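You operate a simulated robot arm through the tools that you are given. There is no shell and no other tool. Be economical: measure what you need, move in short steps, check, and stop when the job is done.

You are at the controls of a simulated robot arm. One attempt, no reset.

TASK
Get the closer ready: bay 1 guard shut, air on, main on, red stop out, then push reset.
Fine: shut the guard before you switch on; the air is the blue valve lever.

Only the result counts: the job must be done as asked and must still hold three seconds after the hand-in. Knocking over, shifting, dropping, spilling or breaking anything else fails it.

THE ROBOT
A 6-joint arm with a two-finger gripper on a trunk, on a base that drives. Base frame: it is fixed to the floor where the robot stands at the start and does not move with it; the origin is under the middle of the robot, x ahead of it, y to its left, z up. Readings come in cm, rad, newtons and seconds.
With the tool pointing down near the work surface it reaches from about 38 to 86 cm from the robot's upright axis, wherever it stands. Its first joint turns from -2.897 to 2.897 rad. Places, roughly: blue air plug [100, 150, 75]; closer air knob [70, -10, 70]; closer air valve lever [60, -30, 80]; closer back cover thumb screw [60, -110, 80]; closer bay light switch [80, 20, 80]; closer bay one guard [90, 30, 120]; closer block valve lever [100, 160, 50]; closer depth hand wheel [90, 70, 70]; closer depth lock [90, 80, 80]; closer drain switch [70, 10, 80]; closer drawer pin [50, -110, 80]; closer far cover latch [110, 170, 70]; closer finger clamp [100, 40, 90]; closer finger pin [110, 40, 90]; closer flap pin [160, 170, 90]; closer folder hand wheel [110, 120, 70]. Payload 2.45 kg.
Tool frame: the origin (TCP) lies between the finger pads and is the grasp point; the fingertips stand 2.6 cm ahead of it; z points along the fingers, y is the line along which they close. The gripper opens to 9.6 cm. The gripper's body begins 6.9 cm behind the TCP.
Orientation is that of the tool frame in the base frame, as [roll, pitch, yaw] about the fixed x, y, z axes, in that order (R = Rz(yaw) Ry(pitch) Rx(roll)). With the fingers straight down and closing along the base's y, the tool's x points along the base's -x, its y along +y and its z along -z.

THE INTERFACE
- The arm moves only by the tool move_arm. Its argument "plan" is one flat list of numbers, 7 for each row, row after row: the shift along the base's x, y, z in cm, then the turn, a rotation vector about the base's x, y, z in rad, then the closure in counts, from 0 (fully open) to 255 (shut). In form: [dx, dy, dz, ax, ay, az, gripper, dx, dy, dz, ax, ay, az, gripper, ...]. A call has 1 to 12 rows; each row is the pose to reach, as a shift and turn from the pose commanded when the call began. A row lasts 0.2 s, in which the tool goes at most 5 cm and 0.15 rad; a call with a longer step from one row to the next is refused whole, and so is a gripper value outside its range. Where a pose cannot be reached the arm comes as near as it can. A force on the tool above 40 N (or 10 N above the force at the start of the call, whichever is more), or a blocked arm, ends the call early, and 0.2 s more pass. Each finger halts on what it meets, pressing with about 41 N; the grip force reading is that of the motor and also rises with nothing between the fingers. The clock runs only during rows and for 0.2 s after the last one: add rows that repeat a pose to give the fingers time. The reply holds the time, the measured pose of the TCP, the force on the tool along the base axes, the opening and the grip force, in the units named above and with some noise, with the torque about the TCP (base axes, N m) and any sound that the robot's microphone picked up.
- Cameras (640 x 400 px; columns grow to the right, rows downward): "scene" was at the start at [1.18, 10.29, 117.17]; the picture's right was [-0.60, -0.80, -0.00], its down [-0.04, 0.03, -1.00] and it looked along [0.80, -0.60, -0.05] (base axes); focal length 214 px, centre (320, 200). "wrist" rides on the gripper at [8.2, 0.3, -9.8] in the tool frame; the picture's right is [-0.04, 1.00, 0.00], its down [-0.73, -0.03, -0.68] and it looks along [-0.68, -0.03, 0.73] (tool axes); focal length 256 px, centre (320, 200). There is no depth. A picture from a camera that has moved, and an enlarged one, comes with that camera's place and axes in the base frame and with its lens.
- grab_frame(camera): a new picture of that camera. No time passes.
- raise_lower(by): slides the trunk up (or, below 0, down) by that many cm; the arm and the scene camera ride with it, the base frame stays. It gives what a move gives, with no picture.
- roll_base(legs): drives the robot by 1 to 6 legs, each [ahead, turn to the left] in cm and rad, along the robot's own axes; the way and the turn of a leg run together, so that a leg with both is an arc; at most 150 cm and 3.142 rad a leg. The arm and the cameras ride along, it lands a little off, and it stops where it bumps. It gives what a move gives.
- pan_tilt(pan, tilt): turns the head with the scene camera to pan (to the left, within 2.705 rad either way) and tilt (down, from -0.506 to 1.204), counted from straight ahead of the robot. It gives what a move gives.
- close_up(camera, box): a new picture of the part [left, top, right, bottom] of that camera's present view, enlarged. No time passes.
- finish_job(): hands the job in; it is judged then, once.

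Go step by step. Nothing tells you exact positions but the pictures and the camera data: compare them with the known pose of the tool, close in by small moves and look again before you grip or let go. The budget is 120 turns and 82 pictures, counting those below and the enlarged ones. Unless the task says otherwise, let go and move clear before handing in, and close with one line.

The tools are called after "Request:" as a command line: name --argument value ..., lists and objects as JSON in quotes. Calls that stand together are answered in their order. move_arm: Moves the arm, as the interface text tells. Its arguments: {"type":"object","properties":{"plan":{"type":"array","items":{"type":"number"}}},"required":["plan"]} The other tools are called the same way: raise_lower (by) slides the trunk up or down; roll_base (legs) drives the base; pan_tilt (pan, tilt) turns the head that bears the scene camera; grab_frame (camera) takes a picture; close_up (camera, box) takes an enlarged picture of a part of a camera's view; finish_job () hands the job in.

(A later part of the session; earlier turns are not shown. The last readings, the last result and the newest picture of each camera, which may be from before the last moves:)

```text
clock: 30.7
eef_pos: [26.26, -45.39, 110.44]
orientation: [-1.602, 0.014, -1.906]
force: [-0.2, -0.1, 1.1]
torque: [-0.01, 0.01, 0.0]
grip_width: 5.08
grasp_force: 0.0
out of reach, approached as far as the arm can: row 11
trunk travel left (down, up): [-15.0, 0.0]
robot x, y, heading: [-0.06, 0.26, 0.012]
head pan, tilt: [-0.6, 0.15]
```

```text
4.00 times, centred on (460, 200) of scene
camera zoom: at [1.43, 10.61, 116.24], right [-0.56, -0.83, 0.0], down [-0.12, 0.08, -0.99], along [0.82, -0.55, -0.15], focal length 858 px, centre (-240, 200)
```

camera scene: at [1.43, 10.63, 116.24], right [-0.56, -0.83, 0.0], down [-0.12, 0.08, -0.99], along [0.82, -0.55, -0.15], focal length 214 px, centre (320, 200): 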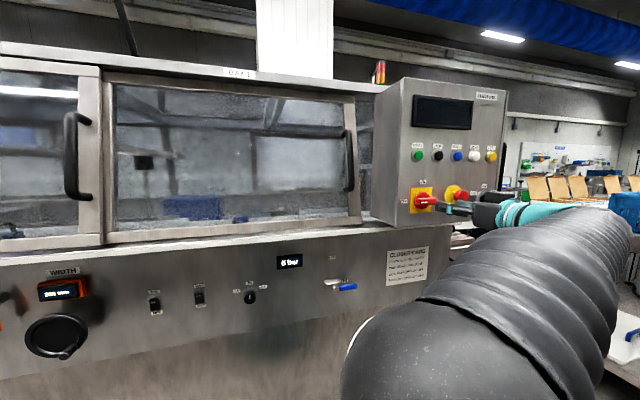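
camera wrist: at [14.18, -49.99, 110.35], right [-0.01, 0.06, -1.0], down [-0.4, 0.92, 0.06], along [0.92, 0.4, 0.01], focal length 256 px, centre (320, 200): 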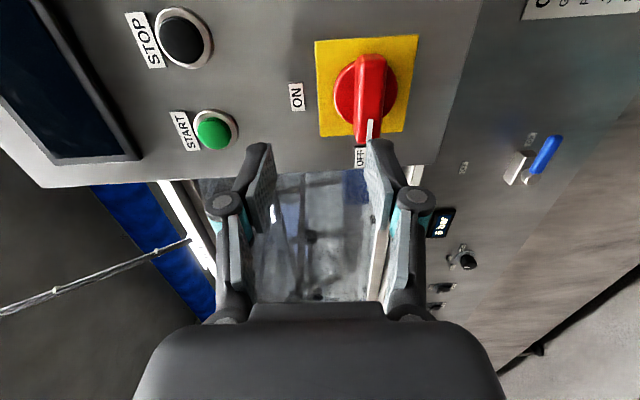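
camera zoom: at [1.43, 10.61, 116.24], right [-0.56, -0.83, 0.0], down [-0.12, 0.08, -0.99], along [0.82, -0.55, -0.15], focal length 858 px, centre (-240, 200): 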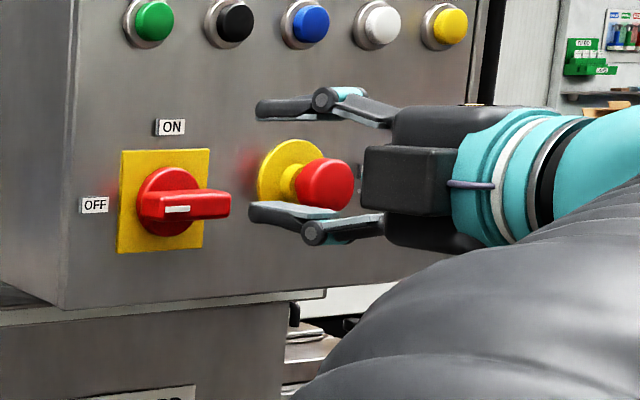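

The roll is reached, with the hand held 4 cm high here by reach limits. I move forward a little to see whether it settles on the knob's axis.

Request:
move_arm --plan '[1, -0.4, 0, 0, 0, 0, 120, 2, -0.8, 0, 0, 0, 0, 120]'

```text
clock: 31.3
eef_pos: [28.36, -46.29, 111.07]
orientation: [-1.592, 0.006, -1.906]
force: [0.0, 0.5, -1.0]
torque: [0.0, 0.02, 0.02]
grip_width: 5.06
grasp_force: 0.1
out of reach, approached as far as the arm can: row 1, 2
trunk travel left (down, up): [-15.0, 0.0]
robot x, y, heading: [-0.54, 0.32, 0.012]
head pan, tilt: [-0.6, 0.15]
```

Still held high, so I lower the trunk by 5 cm, which carries the arm down.

Request:
raise_lower --by -4.7

Request:
grab_frame --camera "wrist"

```text
clock: 32.1
eef_pos: [28.38, -46.45, 106.31]
orientation: [-1.593, 0.005, -1.905]
force: [0.2, -0.3, 0.1]
torque: [-0.03, -0.02, 0.0]
grip_width: 5.12
grasp_force: 0.1
trunk travel left (down, up): [-10.3, 4.7]
robot x, y, heading: [0.14, -0.09, 0.009]
head pan, tilt: [-0.6, 0.15]
```

```text
41 pictures are left
camera wrist: at [16.22, -50.85, 106.16], right [0.0, 0.05, -1.0], down [-0.4, 0.92, 0.05], along [0.92, 0.4, 0.02], focal length 256 px, centre (320, 200)
```

wrist: 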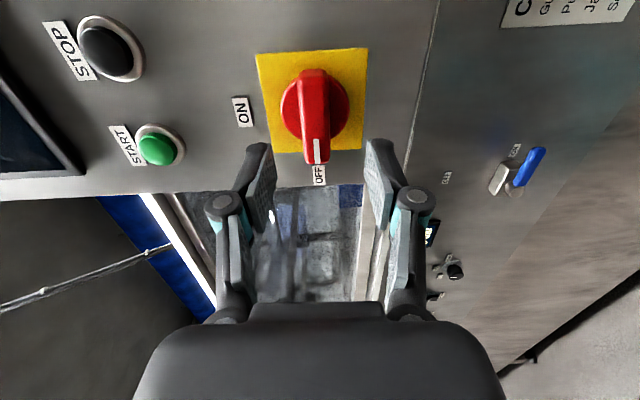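

Well aligned: the bar lies between the fingers' planes and the tool axis meets the knob's centre. I go ahead 3.5 cm and check.

Request:
move_arm --plan '[1.1, -0.38, 0.2, 0, 0, 0, 120, 2.2, -0.77, 0.4, 0, 0, 0, 120, 3.3, -1.15, 0.4, 0, 0, 0, 120]'

Request:
grab_frame --camera "wrist"

Request:
close_up --camera "scene" --box '[380, 130, 540, 230]'

```text
clock: 33.0
eef_pos: [31.57, -47.45, 106.78]
orientation: [-1.591, 0.006, -1.905]
force: [0.2, -0.2, 0.0]
torque: [-0.02, 0.0, -0.01]
grip_width: 5.06
grasp_force: 0.1
trunk travel left (down, up): [-10.3, 4.7]
robot x, y, heading: [0.06, 0.13, 0.007]
head pan, tilt: [-0.6, 0.15]
```

```text
40 pictures are left
camera wrist: at [19.4, -51.98, 106.61], right [0.0, 0.05, -1.0], down [-0.4, 0.92, 0.05], along [0.92, 0.4, 0.02], focal length 256 px, centre (320, 200)
```

wrist: 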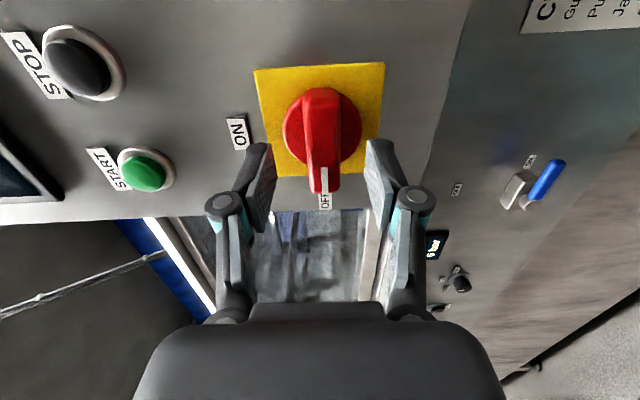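

```text
4.00 times, centred on (460, 180) of scene
camera zoom: at [1.43, 10.63, 111.54], right [-0.56, -0.83, 0.0], down [-0.12, 0.08, -0.99], along [0.82, -0.55, -0.15], focal length 858 px, centre (-240, 280)
```

zoom: 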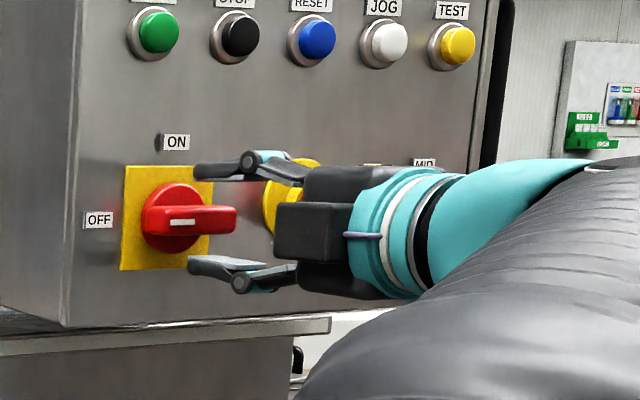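

The fingertips are level with the front of the bar, roughly 2.5–3 cm from the plate. I go on 1.6 cm.

Request:
move_arm --plan '[0.8, -0.27, 0, 0, 0, 0, 120, 1.5, -0.52, 0, 0, 0, 0, 120]'

Request:
close_up --camera "scene" --box '[390, 150, 470, 200]'

```text
clock: 33.5
eef_pos: [33.11, -47.97, 106.72]
orientation: [-1.591, 0.005, -1.906]
force: [0.2, -0.5, 0.2]
torque: [-0.03, 0.01, -0.01]
grip_width: 5.07
grasp_force: 0.1
trunk travel left (down, up): [-10.3, 4.7]
robot x, y, heading: [-0.28, -0.23, 0.012]
head pan, tilt: [-0.6, 0.15]
```

```text
8.00 times, centred on (430, 175) of scene
camera zoom: at [1.43, 10.62, 111.54], right [-0.56, -0.83, 0.0], down [-0.12, 0.08, -0.99], along [0.82, -0.55, -0.15], focal length 1716 px, centre (-560, 400)
```

zoom: 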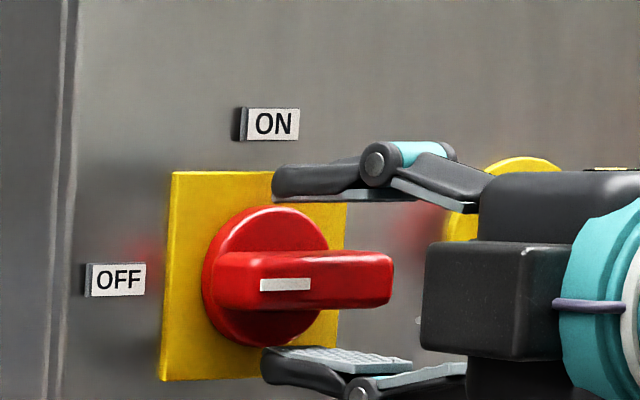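

The fingers straddle the bar, tips about 2 cm off the plate. I go 0.7 cm deeper and close.

Request:
move_arm --plan '[0.66, -0.23, 0.1, 0, 0, 0, 120, 0.66, -0.23, 0.1, 0, 0, 0, 170, 0.66, -0.23, 0.1, 0, 0, 0, 230, 0.66, -0.23, 0.1, 0, 0, 0, 230]'

Request:
close_up --camera "scene" --box '[390, 150, 470, 200]'

```text
clock: 34.7
eef_pos: [33.7, -48.16, 106.61]
orientation: [-1.597, 0.007, -1.904]
force: [-5.3, 8.4, -6.4]
torque: [-0.12, -0.24, -0.49]
grip_width: 1.99
grasp_force: 45.1
trunk travel left (down, up): [-10.3, 4.7]
robot x, y, heading: [0.2, 0.38, 0.008]
head pan, tilt: [-0.6, 0.15]
stopped in row 4: the force on the tool passed its limit at 42 N (the readings are from after the stop); the commanded pose is now the measured one
```

```text
8.00 times, centred on (430, 175) of scene
camera zoom: at [1.39, 10.67, 111.56], right [-0.56, -0.83, 0.0], down [-0.12, 0.08, -0.99], along [0.82, -0.55, -0.15], focal length 1716 px, centre (-560, 400)
```

zoom: 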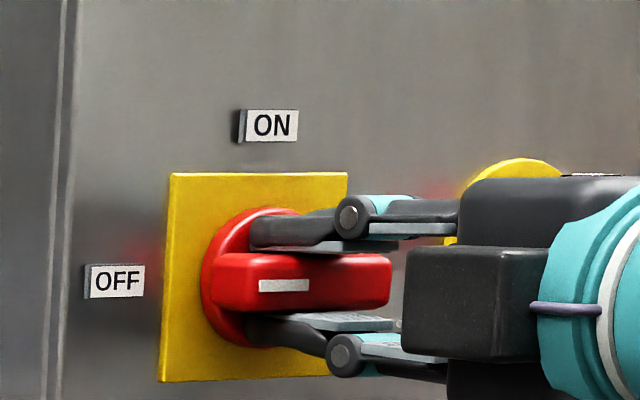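

Gripped at 2.0 cm. I turn clockwise by 0.4 rad and check.

Request:
move_arm --plan '[0, 0, 0, 0.094, -0.033, 0, 230, 0, 0, 0, 0.189, -0.066, 0, 230, 0, 0, 0, 0.283, -0.099, 0, 230, 0, 0, 0, 0.378, -0.132, 0, 230]'

Request:
close_up --camera "scene" --box '[390, 150, 470, 200]'

```text
clock: 35.7
eef_pos: [33.66, -48.2, 106.64]
orientation: [-1.595, 0.408, -1.904]
force: [-13.0, 14.5, -12.4]
torque: [0.27, 0.74, -0.64]
grip_width: 1.98
grasp_force: 44.5
trunk travel left (down, up): [-10.3, 4.7]
robot x, y, heading: [-0.12, 0.45, 0.004]
head pan, tilt: [-0.6, 0.15]
```

```text
8.00 times, centred on (430, 175) of scene
camera zoom: at [1.36, 10.7, 111.53], right [-0.56, -0.83, 0.0], down [-0.12, 0.08, -0.99], along [0.82, -0.55, -0.15], focal length 1716 px, centre (-560, 400)
```

zoom: 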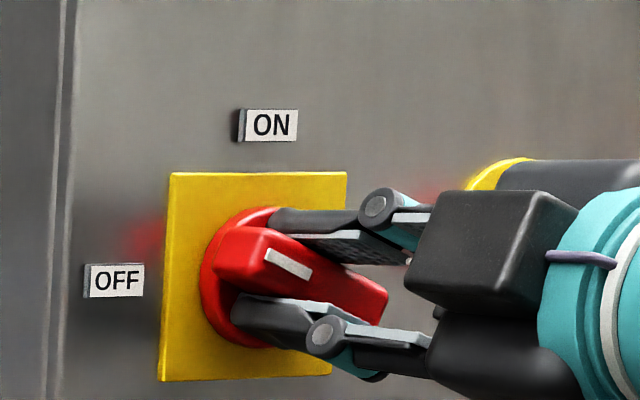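

It turns the right way. I continue, relaxing the side load slightly.

Request:
move_arm --plan '[-0.2, 0.25, -0.2, 0.104, -0.036, 0, 230, -0.2, 0.25, -0.2, 0.208, -0.072, 0, 230, -0.2, 0.25, -0.2, 0.312, -0.109, 0, 230, -0.2, 0.25, -0.2, 0.415, -0.145, 0, 230, -0.2, 0.25, -0.2, 0.52, -0.181, 0, 230, -0.2, 0.25, -0.2, 0.623, -0.217, 0, 230]'

Request:
close_up --camera "scene" --box '[390, 150, 470, 200]'

```text
clock: 36.3
eef_pos: [33.68, -48.23, 106.49]
orientation: [-1.589, 0.612, -1.907]
force: [11.5, -12.1, 6.5]
torque: [-0.05, -0.11, -0.2]
grip_width: 1.98
grasp_force: 44.5
trunk travel left (down, up): [-10.3, 4.7]
robot x, y, heading: [-0.24, 0.34, 0.011]
head pan, tilt: [-0.6, 0.15]
stopped in row 3: the force on the tool passed its limit at 43 N (the readings are from after the stop); the commanded pose is now the measured one
```

```text
8.00 times, centred on (430, 175) of scene
camera zoom: at [1.52, 10.55, 111.55], right [-0.56, -0.83, 0.0], down [-0.12, 0.08, -0.99], along [0.82, -0.55, -0.15], focal length 1716 px, centre (-560, 400)
```

zoom: 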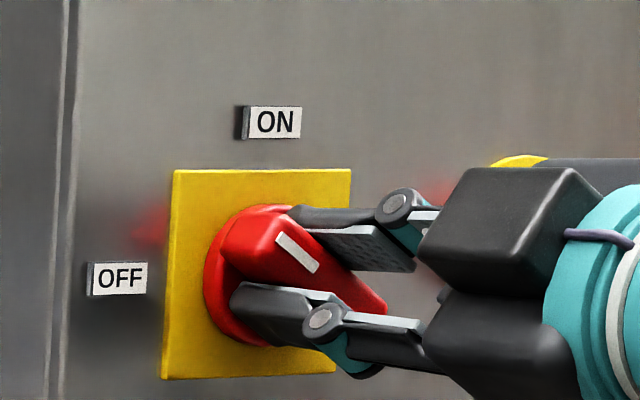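

Half-way to 0.6 rad. I loosen the grip to a light hold and rotate on.

Request:
move_arm --plan '[0, 0, 0, 0, 0, 0, 196, 0, 0, 0, 0.094, -0.033, 0, 196, 0, 0, 0, 0.189, -0.066, 0, 196, 0, 0, 0, 0.283, -0.099, 0, 196, 0, 0, 0, 0.378, -0.132, 0, 196, 0, 0, 0, 0.472, -0.165, 0, 196, 0, 0, 0, 0.567, -0.198, 0, 196]'

Request:
close_up --camera "scene" --box '[390, 150, 470, 200]'

```text
clock: 37.9
eef_pos: [33.58, -48.09, 106.6]
orientation: [-1.587, 1.213, -1.904]
force: [-1.5, -1.8, 0.6]
torque: [-0.03, 0.0, -0.07]
grip_width: 2.42
grasp_force: 1.8
trunk travel left (down, up): [-10.3, 4.7]
robot x, y, heading: [0.44, 0.14, 0.006]
head pan, tilt: [-0.6, 0.15]
```

```text
8.00 times, centred on (430, 175) of scene
camera zoom: at [1.44, 10.61, 111.54], right [-0.56, -0.83, 0.0], down [-0.12, 0.08, -0.99], along [0.82, -0.55, -0.15], focal length 1716 px, centre (-560, 400)
```

zoom: 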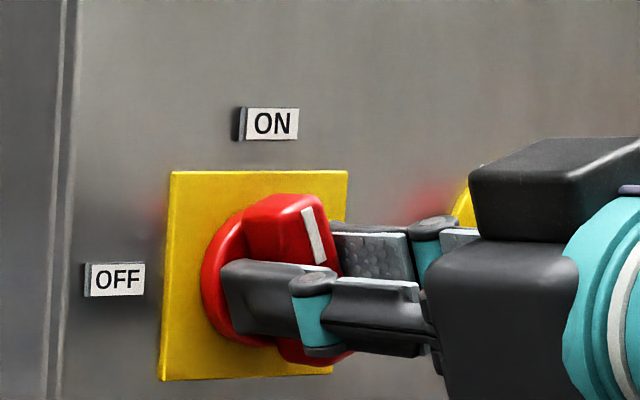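

Smooth. I rotate the rest plus the slack.

Request:
move_arm --plan '[0, 0, 0, 0.094, -0.033, 0, 196, 0, 0, 0, 0.189, -0.066, 0, 196, 0, 0, 0, 0.283, -0.099, 0, 196, 0, 0, 0, 0.378, -0.132, 0, 196, 0, 0, 0, 0.472, -0.165, 0, 196, 0, 0, 0, 0.53, -0.185, 0, 196]'

Request:
close_up --camera "scene" --box '[390, 150, 470, 200]'

```text
clock: 39.3
eef_pos: [33.49, -48.11, 106.63]
orientation: [1.541, 1.366, 1.222]
force: [-1.6, -9.5, 3.6]
torque: [-0.2, -0.07, -0.2]
grip_width: 2.74
grasp_force: 3.4
trunk travel left (down, up): [-10.3, 4.7]
robot x, y, heading: [0.3, 0.09, 0.005]
head pan, tilt: [-0.6, 0.15]
```

```text
8.00 times, centred on (430, 175) of scene
camera zoom: at [1.44, 10.57, 111.55], right [-0.56, -0.83, 0.0], down [-0.12, 0.08, -0.99], along [0.82, -0.55, -0.15], focal length 1716 px, centre (-560, 400)
```

zoom: 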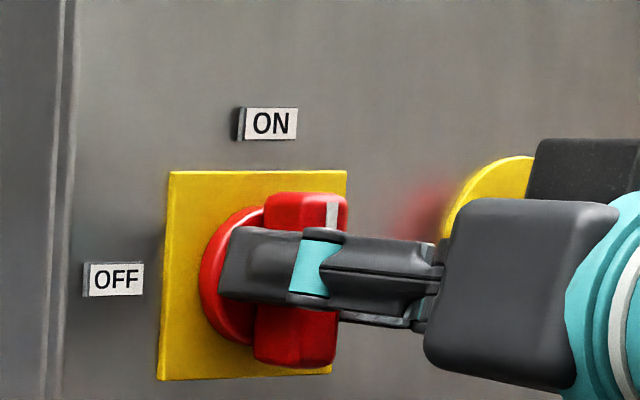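

The handle stands upright at ON, against its stop. I open, withdraw and look at the panel.

Request:
move_arm --plan '[0, 0, 0, -0.1, 0.035, 0, 120, 0, 0, 0, -0.1, 0.035, 0, 120, -2.8, 1, 0, -0.1, 0.035, 0, 120, -5.6, 2, 0, -0.1, 0.035, 0, 120, -7.5, 2.6, 0, -0.1, 0.035, 0, 120]'

Request:
close_up --camera "scene" --box '[350, 40, 542, 200]'

Request:
grab_frame --camera "wrist"

```text
clock: 40.5
eef_pos: [26.18, -45.53, 106.62]
orientation: [1.534, 1.476, 1.218]
force: [-0.3, 0.6, 0.1]
torque: [0.01, -0.03, 0.03]
grip_width: 5.08
grasp_force: 0.1
trunk travel left (down, up): [-10.3, 4.7]
robot x, y, heading: [-0.18, 0.39, 0.012]
head pan, tilt: [-0.6, 0.15]
```

```text
2.50 times, centred on (446, 120) of scene
camera zoom: at [1.46, 10.62, 111.54], right [-0.56, -0.83, 0.0], down [-0.12, 0.08, -0.99], along [0.82, -0.55, -0.15], focal length 536 px, centre (5, 400)
```

zoom: 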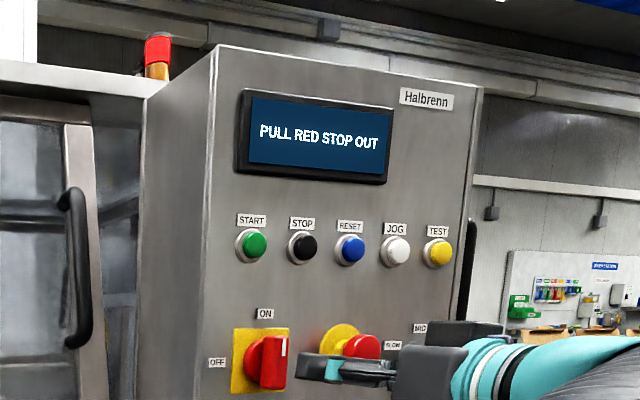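

```text
31 pictures are left
camera wrist: at [16.96, -41.4, 98.41], right [0.31, 0.94, 0.14], down [-0.68, 0.12, 0.73], along [0.67, -0.32, 0.68], focal length 256 px, centre (320, 200)
```

wrist: 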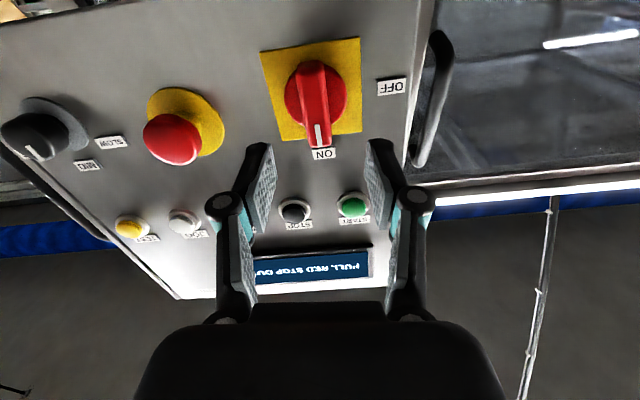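

The display says "PULL RED STOP OUT", so the main is on. The stop head is near [30.1, −59.5, 107.2]; I shift the open gripper in front of it.

Request:
move_arm --plan '[-1, -2.8, 0.1, 0, 0, 0, 90, -2, -5.6, 0.3, 0, 0, 0, 70, -3, -8.4, 0.5, 0, 0, 0, 70, -3.93, -11.2, 0.5, 0, 0, 0, 70]'

Request:
grab_frame --camera "wrist"

Request:
grab_frame --camera "scene"

```text
clock: 41.5
eef_pos: [22.22, -56.39, 107.06]
orientation: [1.533, 1.476, 1.22]
force: [-1.0, 0.1, 0.6]
torque: [-0.01, 0.02, -0.03]
grip_width: 6.97
grasp_force: 0.0
trunk travel left (down, up): [-10.3, 4.7]
robot x, y, heading: [-0.31, -0.07, 0.006]
head pan, tilt: [-0.6, 0.15]
```

```text
30 pictures are left
camera wrist: at [13.09, -52.34, 98.89], right [0.31, 0.94, 0.13], down [-0.68, 0.12, 0.73], along [0.67, -0.32, 0.68], focal length 256 px, centre (320, 200)
```

wrist: 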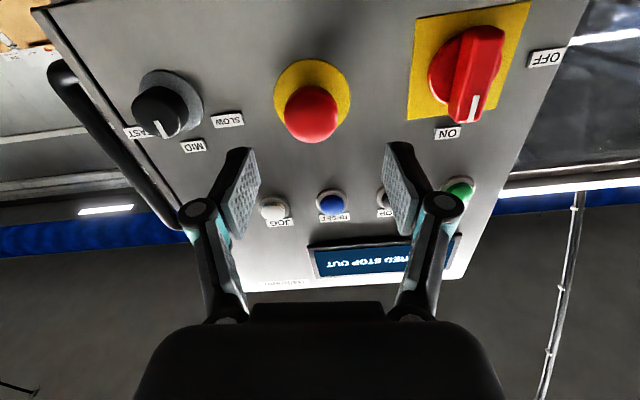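

```text
29 pictures are left
camera scene: at [1.46, 10.64, 111.54], right [-0.56, -0.83, 0.0], down [-0.12, 0.08, -0.99], along [0.82, -0.55, -0.15], focal length 214 px, centre (320, 200)
```

scene: 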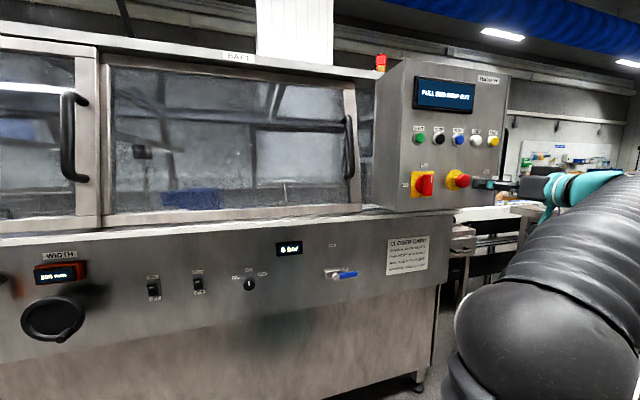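

The head is at about [30.7, −60.1, 107.3]. I advance with the fingers around it.

Request:
move_arm --plan '[-0.23, -0.66, 0.2, 0, 0, 0, 70, 2.6, -1.6, 0.2, 0, 0, 0, 70, 5, -2.5, 0.2, 0, 0, 0, 70, 6.4, -3, 0.2, 0, 0, 0, 70]'

Request:
close_up --camera "scene" --box '[410, 140, 530, 215]'

Request:
grab_frame --camera "wrist"

```text
clock: 42.5
eef_pos: [28.64, -59.49, 107.23]
orientation: [1.533, 1.473, 1.214]
force: [-0.3, -0.6, 0.1]
torque: [-0.03, 0.03, 0.01]
grip_width: 6.94
grasp_force: 0.1
trunk travel left (down, up): [-10.3, 4.7]
robot x, y, heading: [0.05, 0.12, 0.008]
head pan, tilt: [-0.6, 0.15]
```

```text
5.33 times, centred on (470, 178) of scene
camera zoom: at [1.45, 10.62, 111.54], right [-0.56, -0.83, 0.0], down [-0.12, 0.08, -0.99], along [0.82, -0.55, -0.15], focal length 1144 px, centre (-480, 320)
```

zoom: 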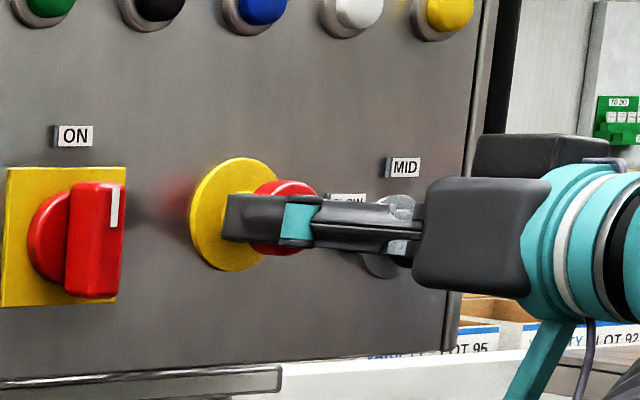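

```text
27 pictures are left
camera wrist: at [19.51, -55.42, 99.14], right [0.31, 0.94, 0.14], down [-0.68, 0.12, 0.72], along [0.67, -0.32, 0.68], focal length 256 px, centre (320, 200)
```

wrist: 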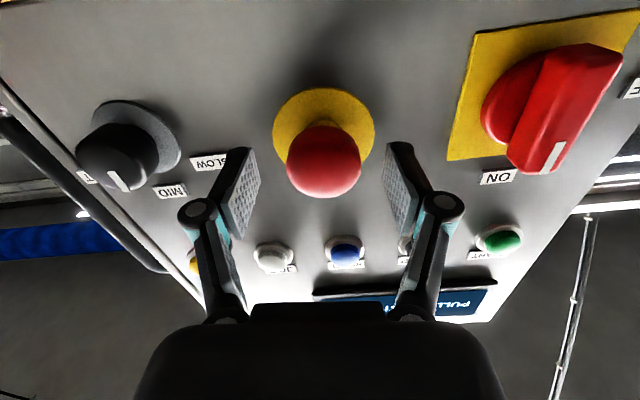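

The head lies between the pads; I go 1.2 cm deeper and close.

Request:
move_arm --plan '[0.6, -0.2, 0, 0, 0, 0, 70, 1.13, -0.4, 0, 0, 0, 0, 70, 1.13, -0.4, 0, 0, 0, 0, 120, 1.13, -0.4, 0, 0, 0, 0, 160, 1.13, -0.4, 0, 0, 0, 0, 180, 1.13, -0.4, 0, 0, 0, 0, 180]'

Request:
grab_frame --camera "wrist"

```text
clock: 43.9
eef_pos: [29.81, -59.75, 107.38]
orientation: [1.537, 1.477, 1.223]
force: [6.7, 22.7, -4.8]
torque: [0.17, -0.01, 0.51]
grip_width: 4.01
grasp_force: 45.1
trunk travel left (down, up): [-10.3, 4.7]
robot x, y, heading: [-0.09, 0.13, 0.009]
head pan, tilt: [-0.6, 0.15]
```

```text
26 pictures are left
camera wrist: at [20.72, -55.69, 99.28], right [0.31, 0.94, 0.13], down [-0.68, 0.12, 0.73], along [0.67, -0.31, 0.68], focal length 256 px, centre (320, 200)
```

wrist: 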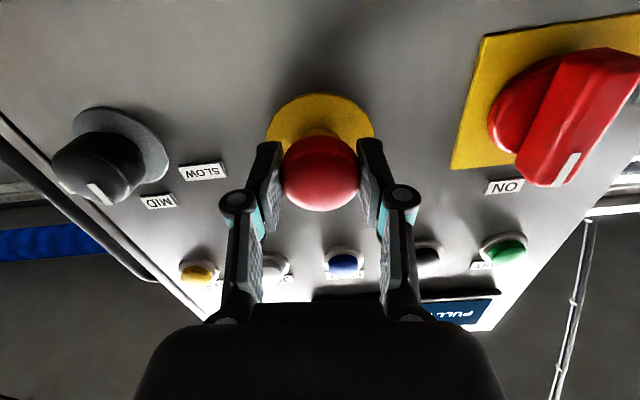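

Gripped at 4.0 cm. I pull straight out.

Request:
move_arm --plan '[-0.3, 0.3, 0, 0, 0, 0, 180, -0.7, 0.45, 0, 0, 0, 0, 180, -1.2, 0.6, 0, 0, 0, 0, 180, -1.7, 0.8, 0, 0, 0, 0, 180]'

Request:
close_up --camera "scene" --box '[390, 60, 550, 215]'

```text
clock: 44.9
eef_pos: [28.98, -59.41, 107.4]
orientation: [1.502, 1.475, 1.187]
force: [22.4, -15.5, 8.9]
torque: [0.15, 0.02, -0.03]
grip_width: 3.98
grasp_force: 45.3
trunk travel left (down, up): [-10.3, 4.7]
robot x, y, heading: [0.26, -0.04, 0.012]
head pan, tilt: [-0.6, 0.15]
heard: click
stopped in row 4: the force on the tool passed its limit at 47 N (the readings are from after the stop); the commanded pose is now the measured one
```

```text
2.58 times, centred on (470, 138) of scene
camera zoom: at [1.6, 10.55, 111.56], right [-0.55, -0.83, 0.0], down [-0.13, 0.08, -0.99], along [0.82, -0.55, -0.15], focal length 554 px, centre (-67, 361)
```

zoom: 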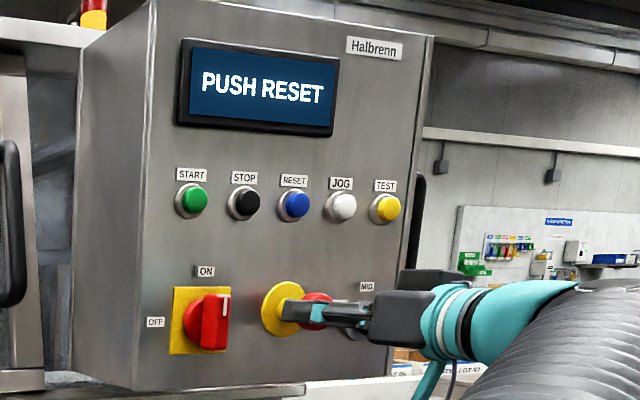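

Click — the display now says "PUSH RESET". I let go, back out straight, rise in front of the reset button and close the fingers.

Request:
move_arm --plan '[0, 0, 0, 0, 0, 0, 100, 0, 0, 0, 0, 0, 0, 70, 0, 0, 0, 0, 0, 0, 70, -3, 1.05, 0, 0, 0, 0, 70, -6, 2.1, 0, 0, 0, 0, 70, -9, 3.2, 0, 0, 0, 0, 70, -9, 3.2, 4, 0, 0, 0, 120, -8.8, 3.7, 8, 0, 0, 0, 200, -8.6, 3.7, 11.8, 0, 0, 0, 255, -8.6, 3.7, 11.8, 0, 0, 0, 255]'

Request:
grab_frame --camera "wrist"

Request:
close_up --camera "scene" --box '[390, 60, 550, 215]'

```text
clock: 47.0
eef_pos: [20.04, -55.35, 119.29]
orientation: [1.505, 1.473, 1.187]
force: [0.7, 0.6, 0.7]
torque: [0.02, 0.04, -0.01]
grip_width: 0.02
grasp_force: 28.7
trunk travel left (down, up): [-10.3, 4.7]
robot x, y, heading: [-0.15, 0.19, 0.015]
head pan, tilt: [-0.6, 0.15]
```

```text
24 pictures are left
camera wrist: at [10.88, -51.33, 111.15], right [0.31, 0.94, 0.14], down [-0.68, 0.12, 0.72], along [0.66, -0.32, 0.68], focal length 256 px, centre (320, 200)
```

wrist: 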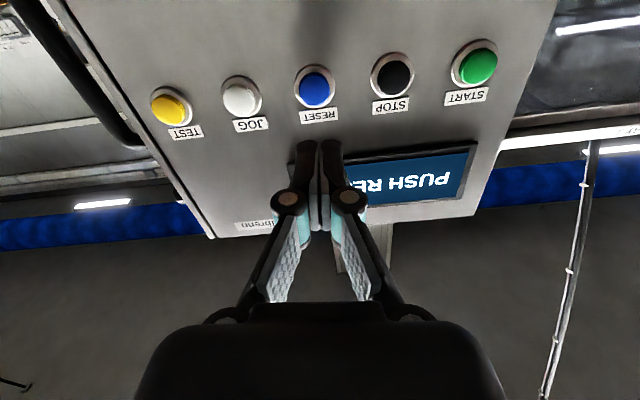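

```text
2.58 times, centred on (470, 138) of scene
camera zoom: at [1.46, 10.63, 111.54], right [-0.56, -0.83, 0.0], down [-0.12, 0.08, -0.99], along [0.82, -0.55, -0.15], focal length 554 px, centre (-67, 361)
```

zoom: 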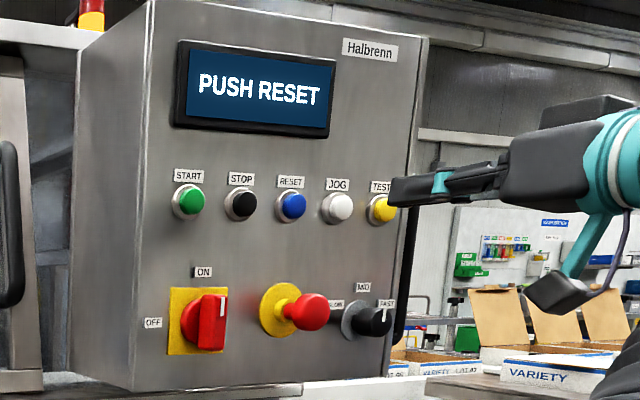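

The stop is out. Reset is at about [32.6, −60.2, 119.4], 11 cm ahead of the fingertips. I approach to about 2 cm and check.

Request:
move_arm --plan '[2.6, -1.4, 0.1, 0, 0, 0, 255, 5.4, -2.35, 0.1, 0, 0, 0, 255, 8.2, -3.3, 0.1, 0, 0, 0, 255]'

Request:
grab_frame --camera "wrist"

Request:
close_up --camera "scene" --box '[400, 100, 520, 175]'

```text
clock: 47.9
eef_pos: [28.15, -58.25, 118.65]
orientation: [1.488, 1.476, 1.173]
force: [-0.5, -0.9, 0.8]
torque: [0.01, 0.07, -0.06]
grip_width: 0.0
grasp_force: 28.4
out of reach, approached as far as the arm can: row 3
trunk travel left (down, up): [-10.3, 4.7]
robot x, y, heading: [0.35, -0.04, 0.013]
head pan, tilt: [-0.6, 0.15]
```

```text
22 pictures are left
camera wrist: at [19.1, -54.18, 110.5], right [0.31, 0.94, 0.13], down [-0.68, 0.12, 0.72], along [0.66, -0.31, 0.68], focal length 256 px, centre (320, 200)
```

wrist: 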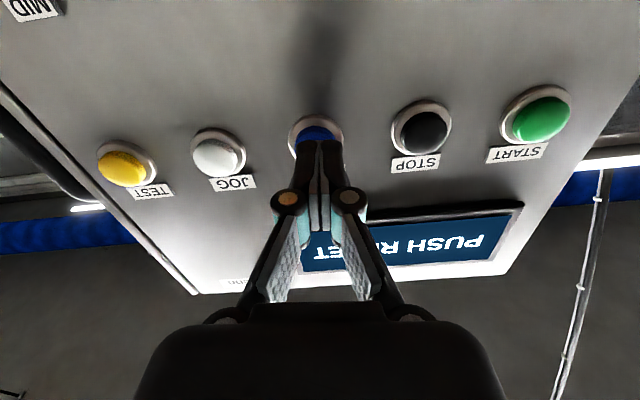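

```text
5.33 times, centred on (460, 138) of scene
camera zoom: at [1.44, 10.67, 111.54], right [-0.56, -0.83, 0.0], down [-0.12, 0.08, -0.99], along [0.82, -0.55, -0.15], focal length 1144 px, centre (-427, 533)
```

zoom: 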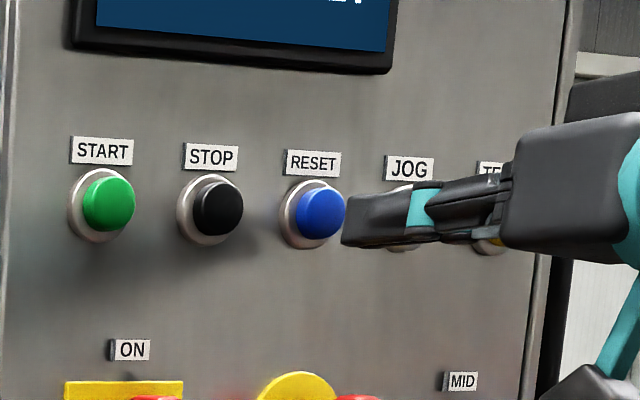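

It is at a reach limit there, since the trunk is low. I back off 3 cm and raise the trunk again.

Request:
move_arm --plan '[-2.8, 0.9, 0, 0, 0, 0, 255]'

Request:
raise_lower --by 4.7

```text
clock: 48.2
eef_pos: [25.48, -57.69, 118.82]
orientation: [1.515, 1.475, 1.202]
force: [0.6, -0.1, -1.6]
torque: [-0.01, -0.02, 0.02]
grip_width: 0.01
grasp_force: 28.2
out of reach, approached as far as the arm can: row 1
trunk travel left (down, up): [-10.3, 4.7]
robot x, y, heading: [-0.06, 0.22, 0.012]
head pan, tilt: [-0.6, 0.15]
```

```text
clock: 49.1
eef_pos: [25.4, -57.73, 123.49]
orientation: [1.515, 1.475, 1.2]
force: [-0.6, -0.9, -0.4]
torque: [0.05, -0.01, -0.02]
grip_width: 0.0
grasp_force: 28.4
trunk travel left (down, up): [-15.0, 0.0]
robot x, y, heading: [0.18, -0.04, 0.012]
head pan, tilt: [-0.6, 0.15]
```

Now I come down 4.4 cm to the button's height and check alignment.

Request:
move_arm --plan '[0, 0, -2.2, 0, 0, 0, 255, 0, 0, -4.4, 0, 0, 0, 255, 1.5, -0.5, -4.4, 0, 0, 0, 255]'

Request:
grab_frame --camera "wrist"

Request:
close_up --camera "scene" --box '[400, 120, 520, 195]'

```text
clock: 49.9
eef_pos: [26.81, -60.04, 121.31]
orientation: [1.531, 1.476, 1.217]
force: [-0.3, 0.0, 0.0]
torque: [-0.02, -0.02, 0.02]
grip_width: 0.0
grasp_force: 28.5
out of reach, approached as far as the arm can: row 1, 2, 3
trunk travel left (down, up): [-15.0, 0.0]
robot x, y, heading: [-0.36, -0.08, 0.01]
head pan, tilt: [-0.6, 0.15]
```

```text
20 pictures are left
camera wrist: at [17.74, -56.06, 113.25], right [0.31, 0.94, 0.13], down [-0.68, 0.12, 0.72], along [0.67, -0.31, 0.68], focal length 256 px, centre (320, 200)
```

wrist: 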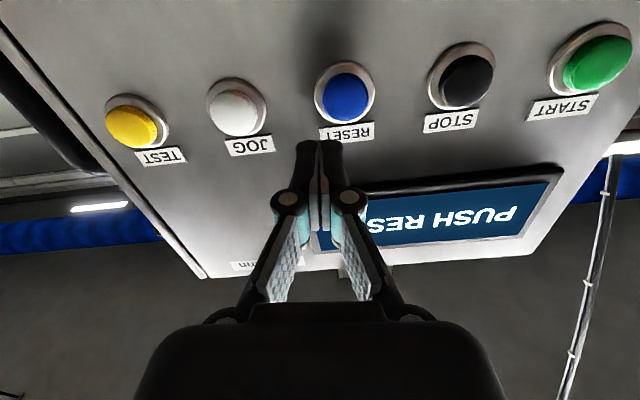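

```text
5.33 times, centred on (460, 158) of scene
camera zoom: at [1.45, 10.62, 116.24], right [-0.56, -0.83, 0.0], down [-0.12, 0.08, -0.99], along [0.82, -0.55, -0.15], focal length 1144 px, centre (-427, 427)
```

zoom: 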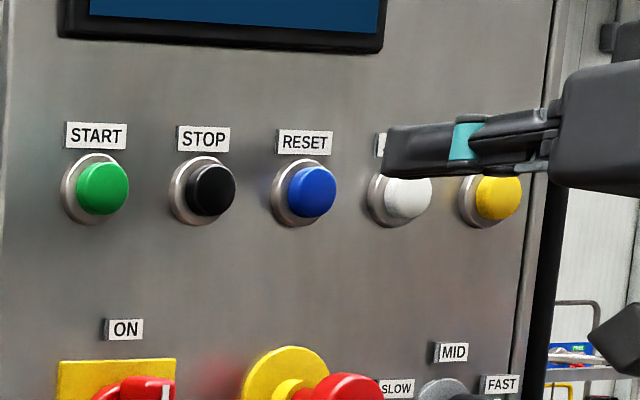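

The arm meets a wrist limit in this attitude. I back off and tilt the fingers down about 25°, which gave freer reach before.

Request:
move_arm --plan '[-1.5, 1.2, 0, 0.037, 0.106, 0, 255, -2.3, 2.6, 0, 0.074, 0.212, 0, 255, -2.3, 2.6, 0, 0.111, 0.319, 0, 255, -2.3, 2.6, -0.6, 0.148, 0.425, 0, 255, -2.3, 2.6, -1.1, 0.164, 0.472, 0, 255]'

Request:
grab_frame --camera "wrist"

```text
clock: 51.1
eef_pos: [24.35, -53.94, 116.01]
orientation: [2.942, 1.091, 2.603]
force: [0.6, 1.1, 0.6]
torque: [-0.01, 0.07, -0.03]
grip_width: 0.01
grasp_force: 28.4
out of reach, approached as far as the arm can: row 1, 2, 3, 4, 5
trunk travel left (down, up): [-15.0, 0.0]
robot x, y, heading: [-0.09, -0.07, 0.012]
head pan, tilt: [-0.6, 0.15]
```

```text
18 pictures are left
camera wrist: at [12.71, -49.0, 113.24], right [0.37, 0.92, 0.13], down [-0.29, -0.01, 0.96], along [0.88, -0.39, 0.27], focal length 256 px, centre (320, 200)
```

wrist: 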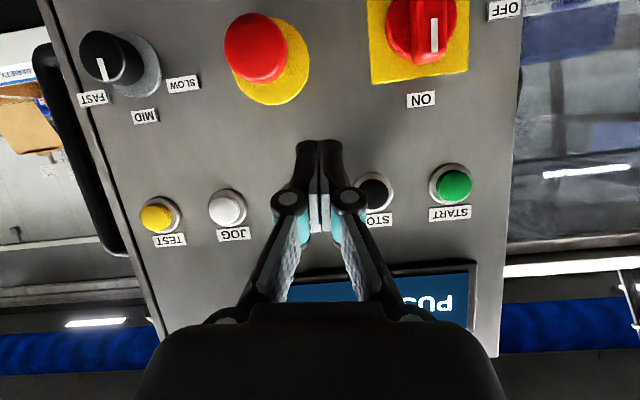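

The wrist seems too close to the robot's body here, so the robot should stand about 15 cm farther back. I check behind it first.

Request:
pan_tilt --pan 2.7 --tilt 0.5

Request:
grab_frame --camera "scene"

Request:
pan_tilt --pan -2.7 --tilt 0.5

Request:
grab_frame --camera "scene"

```text
clock: 53.9
eef_pos: [24.38, -54.04, 115.85]
orientation: [2.937, 1.092, 2.597]
force: [0.2, 0.5, -0.2]
torque: [-0.02, 0.0, -0.04]
grip_width: 0.01
grasp_force: 28.0
trunk travel left (down, up): [-15.0, 0.0]
robot x, y, heading: [0.3, -0.01, 0.012]
head pan, tilt: [2.7, 0.499]
```

```text
17 pictures are left
camera scene: at [-14.52, 19.57, 113.0], right [0.42, 0.91, 0.0], down [0.44, -0.2, -0.88], along [-0.8, 0.37, -0.48], focal length 214 px, centre (320, 200)
```

scene: 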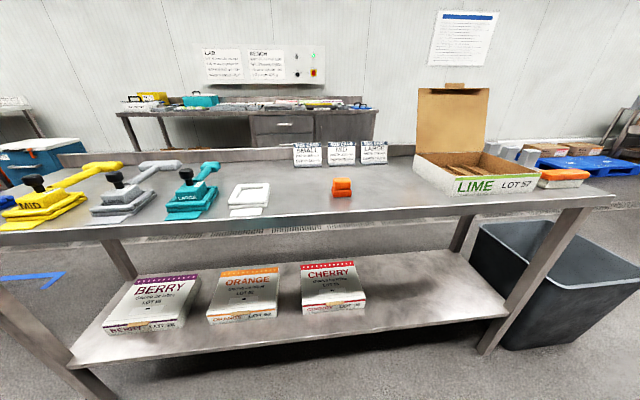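

```text
clock: 58.1
eef_pos: [24.26, -54.03, 115.88]
orientation: [2.938, 1.091, 2.599]
force: [0.2, 0.1, 0.3]
torque: [-0.01, -0.01, 0.04]
grip_width: 0.0
grasp_force: 28.4
trunk travel left (down, up): [-15.0, 0.0]
robot x, y, heading: [-0.32, 0.01, 0.007]
head pan, tilt: [-2.7, 0.499]
```

```text
16 pictures are left
camera scene: at [-14.43, 11.78, 113.0], right [-0.44, 0.9, 0.0], down [0.43, 0.21, -0.88], along [-0.79, -0.38, -0.48], focal length 214 px, centre (320, 200)
```

scene: 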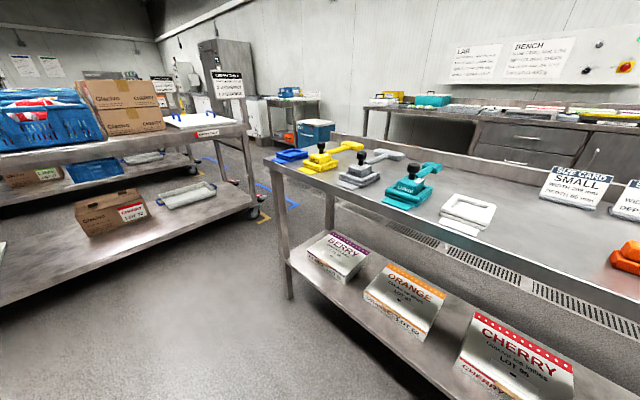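

There is a table roughly 60–65 cm behind, so a 12 cm step back is safe. I do it and turn the head forward again.

Request:
roll_base --legs '[[-12, 0]]'

Request:
pan_tilt --pan -0.6 --tilt 0.1

Request:
grab_frame --camera "scene"

```text
clock: 59.4
eef_pos: [12.29, -54.05, 115.82]
orientation: [2.937, 1.09, 2.599]
force: [0.0, 0.4, -0.7]
torque: [0.0, 0.0, 0.02]
grip_width: 0.0
grasp_force: 28.4
trunk travel left (down, up): [-15.0, 0.0]
robot x, y, heading: [-11.83, 0.14, 0.014]
head pan, tilt: [-2.7, 0.499]
```

```text
clock: 61.4
eef_pos: [12.31, -54.26, 115.84]
orientation: [2.938, 1.091, 2.599]
force: [1.0, -0.2, -0.6]
torque: [0.01, -0.02, 0.01]
grip_width: 0.01
grasp_force: 28.9
trunk travel left (down, up): [-15.0, 0.0]
robot x, y, heading: [-12.2, -0.04, 0.012]
head pan, tilt: [-0.6, 0.099]
```

```text
15 pictures are left
camera scene: at [-10.62, 10.52, 116.71], right [-0.56, -0.83, 0.0], down [-0.08, 0.06, -0.99], along [0.83, -0.55, -0.1], focal length 214 px, centre (320, 200)
```

scene: 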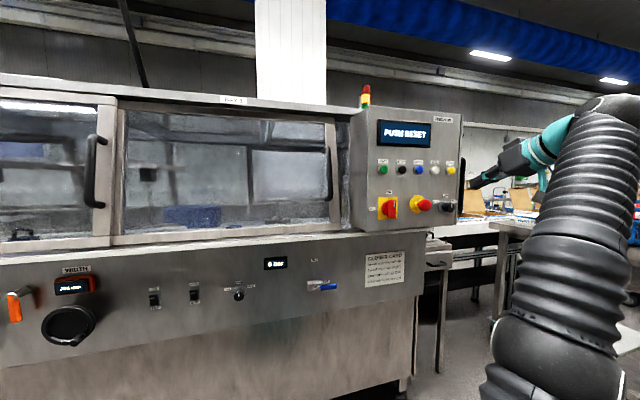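

All still in order. I move to 5 cm before the reset button, keeping the slight downward tilt.

Request:
move_arm --plan '[3, -0.8, 1.5, 0, 0, 0, 255, 6.5, -1.7, 3, 0, 0, 0, 255, 10, -2.6, 4, 0, 0, 0, 255, 13.4, -3.5, 4.3, 0, 0, 0, 255]'

Request:
grab_frame --camera "wrist"

```text
clock: 62.4
eef_pos: [24.89, -53.87, 114.72]
orientation: [2.935, 1.09, 2.599]
force: [-1.2, -1.8, 0.0]
torque: [0.0, -0.07, 0.06]
grip_width: 0.01
grasp_force: 28.1
out of reach, approached as far as the arm can: row 1, 2, 3, 4
trunk travel left (down, up): [-15.0, 0.0]
robot x, y, heading: [-11.97, -0.19, 0.015]
head pan, tilt: [-0.6, 0.099]
```

```text
14 pictures are left
camera wrist: at [13.34, -48.96, 111.99], right [0.37, 0.92, 0.13], down [-0.3, -0.02, 0.96], along [0.88, -0.39, 0.27], focal length 256 px, centre (320, 200)
```

wrist: 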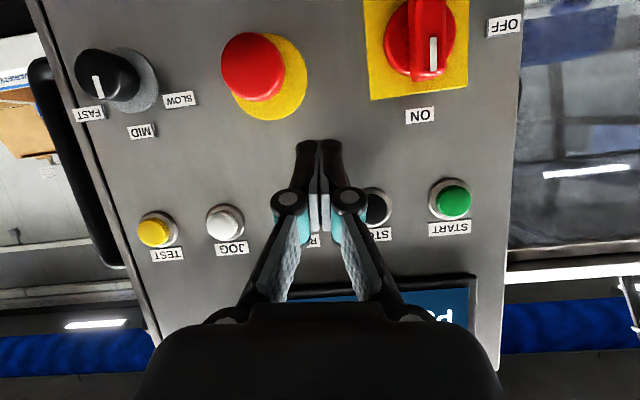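

Still held off, in the other direction this time, so I try a tilt half-way between.

Request:
move_arm --plan '[0, 0, 0, -0.037, -0.106, 0, 255, 0, 0, 0, -0.075, -0.215, 0, 255, 0, 0, 0, -0.075, -0.215, 0, 255]'

```text
clock: 63.2
eef_pos: [24.73, -53.68, 114.78]
orientation: [2.758, 1.312, 2.43]
force: [-0.3, 0.4, -0.1]
torque: [0.02, -0.01, 0.01]
grip_width: 0.0
grasp_force: 28.2
trunk travel left (down, up): [-15.0, 0.0]
robot x, y, heading: [-12.0, 0.04, 0.011]
head pan, tilt: [-0.6, 0.099]
```

Now it holds the pose without complaint. I try rising straight up, then sideways.

Request:
move_arm --plan '[-0.5, 0, 2.5, 0, 0, 0, 255, -1, -1, 5, 0, 0, 0, 255, -1, -3, 5, 0, 0, 0, 255]'

```text
clock: 64.0
eef_pos: [23.48, -55.53, 119.34]
orientation: [2.754, 1.309, 2.427]
force: [-0.2, 0.6, -0.3]
torque: [-0.01, -0.05, 0.02]
grip_width: 0.0
grasp_force: 28.6
out of reach, approached as far as the arm can: row 3
trunk travel left (down, up): [-15.0, 0.0]
robot x, y, heading: [-11.62, 0.02, 0.02]
head pan, tilt: [-0.6, 0.099]
```

The limit is the wrist's sideways bend. I yaw the tool 0.35 rad to the right, which the push allows.

Request:
move_arm --plan '[0, 0, 0, 0, 0, -0.12, 255, 0, 0, 0, 0, 0, -0.24, 255, 0, 0, 0, 0, 0, -0.35, 255, 0, -1.2, 0.5, 0, 0, -0.35, 255]'

Request:
grab_frame --camera "wrist"

```text
clock: 65.0
eef_pos: [23.49, -56.76, 119.84]
orientation: [2.757, 1.31, 2.081]
force: [0.1, 1.1, 0.9]
torque: [-0.01, 0.03, -0.01]
grip_width: 0.0
grasp_force: 29.0
trunk travel left (down, up): [-15.0, 0.0]
robot x, y, heading: [-12.24, -0.3, 0.011]
head pan, tilt: [-0.6, 0.099]
```

```text
13 pictures are left
camera wrist: at [14.99, -48.77, 114.36], right [0.64, 0.76, 0.13], down [-0.44, 0.22, 0.87], along [0.63, -0.61, 0.48], focal length 256 px, centre (320, 200)
```

wrist: 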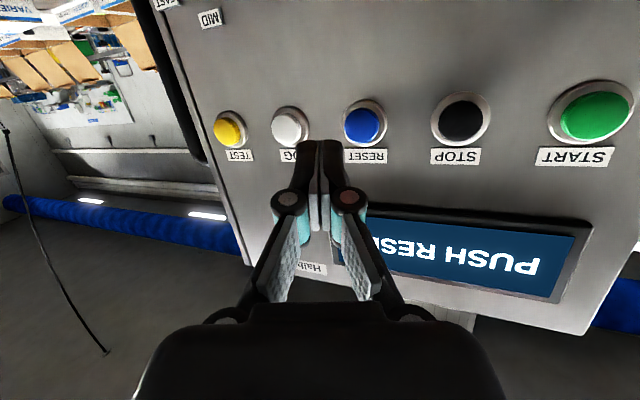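

Free now. The button is at [32.6, −60.15, 119.4], with the leading finger edge about 6.5 cm before it. I advance and then press in small steps.

Request:
move_arm --plan '[2, -0.7, -0.7, 0, 0, 0, 255, 4, -1.4, -0.7, 0, 0, 0, 255, 5.4, -1.95, -0.7, 0, 0, 0, 255]'

Request:
grab_frame --camera "wrist"

Request:
close_up --camera "scene" --box '[360, 110, 480, 190]'

```text
clock: 65.8
eef_pos: [28.86, -58.69, 119.22]
orientation: [2.756, 1.311, 2.08]
force: [-0.2, 0.4, 0.3]
torque: [0.0, -0.01, 0.02]
grip_width: 0.01
grasp_force: 28.2
trunk travel left (down, up): [-15.0, 0.0]
robot x, y, heading: [-11.79, -0.06, 0.01]
head pan, tilt: [-0.6, 0.099]
```

```text
12 pictures are left
camera wrist: at [20.44, -50.86, 113.74], right [0.64, 0.76, 0.14], down [-0.45, 0.22, 0.87], along [0.63, -0.61, 0.48], focal length 256 px, centre (320, 200)
```

wrist: 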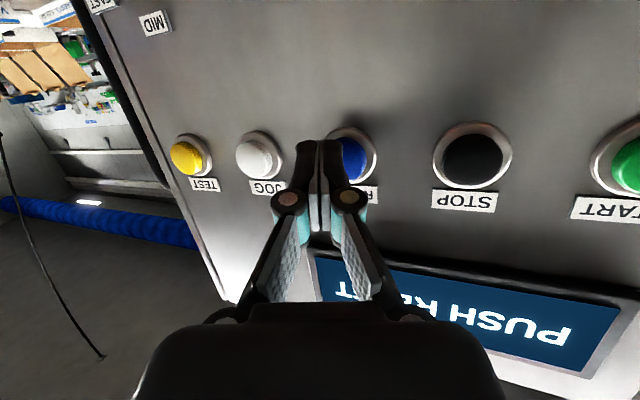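

```text
5.00 times, centred on (420, 150) of scene
camera zoom: at [-10.63, 10.54, 116.71], right [-0.55, -0.83, 0.0], down [-0.08, 0.06, -1.0], along [0.83, -0.55, -0.1], focal length 1072 px, centre (-180, 450)
```

zoom: 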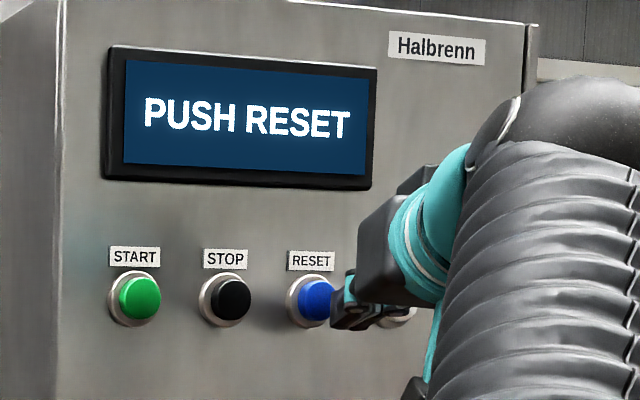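

Nearly there; I shift 0.5 cm left and press slowly.

Request:
move_arm --plan '[0.17, 0.47, 0.1, 0, 0, 0, 255, 0.55, 0.34, 0.1, 0, 0, 0, 255, 0.93, 0.21, 0.1, 0, 0, 0, 255, 1.3, 0.08, 0.1, 0, 0, 0, 255, 1.6, -0.03, 0.1, 0, 0, 0, 255, 1.9, -0.13, 0.1, 0, 0, 0, 255]'

Request:
close_up --camera "scene" --box '[360, 80, 480, 190]'

```text
clock: 67.2
eef_pos: [30.69, -58.84, 119.27]
orientation: [2.755, 1.309, 2.079]
force: [-3.9, 2.5, -1.0]
torque: [0.01, -0.01, 0.0]
grip_width: 0.0
grasp_force: 28.7
trunk travel left (down, up): [-15.0, 0.0]
robot x, y, heading: [-11.51, -0.32, 0.012]
head pan, tilt: [-0.6, 0.099]
heard: click
```

```text
3.64 times, centred on (420, 135) of scene
camera zoom: at [-10.64, 10.54, 116.71], right [-0.56, -0.83, 0.0], down [-0.08, 0.06, -1.0], along [0.83, -0.55, -0.1], focal length 780 px, centre (-44, 436)
```

zoom: 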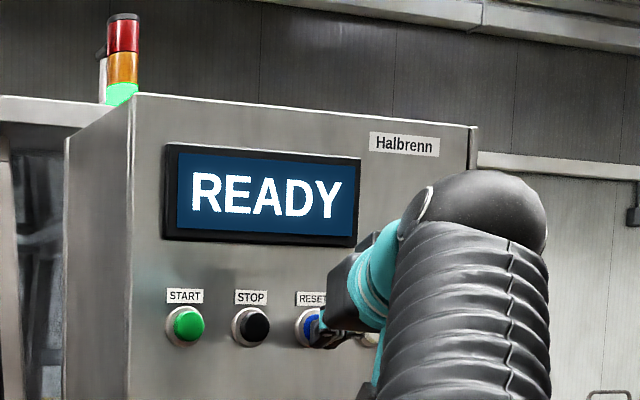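

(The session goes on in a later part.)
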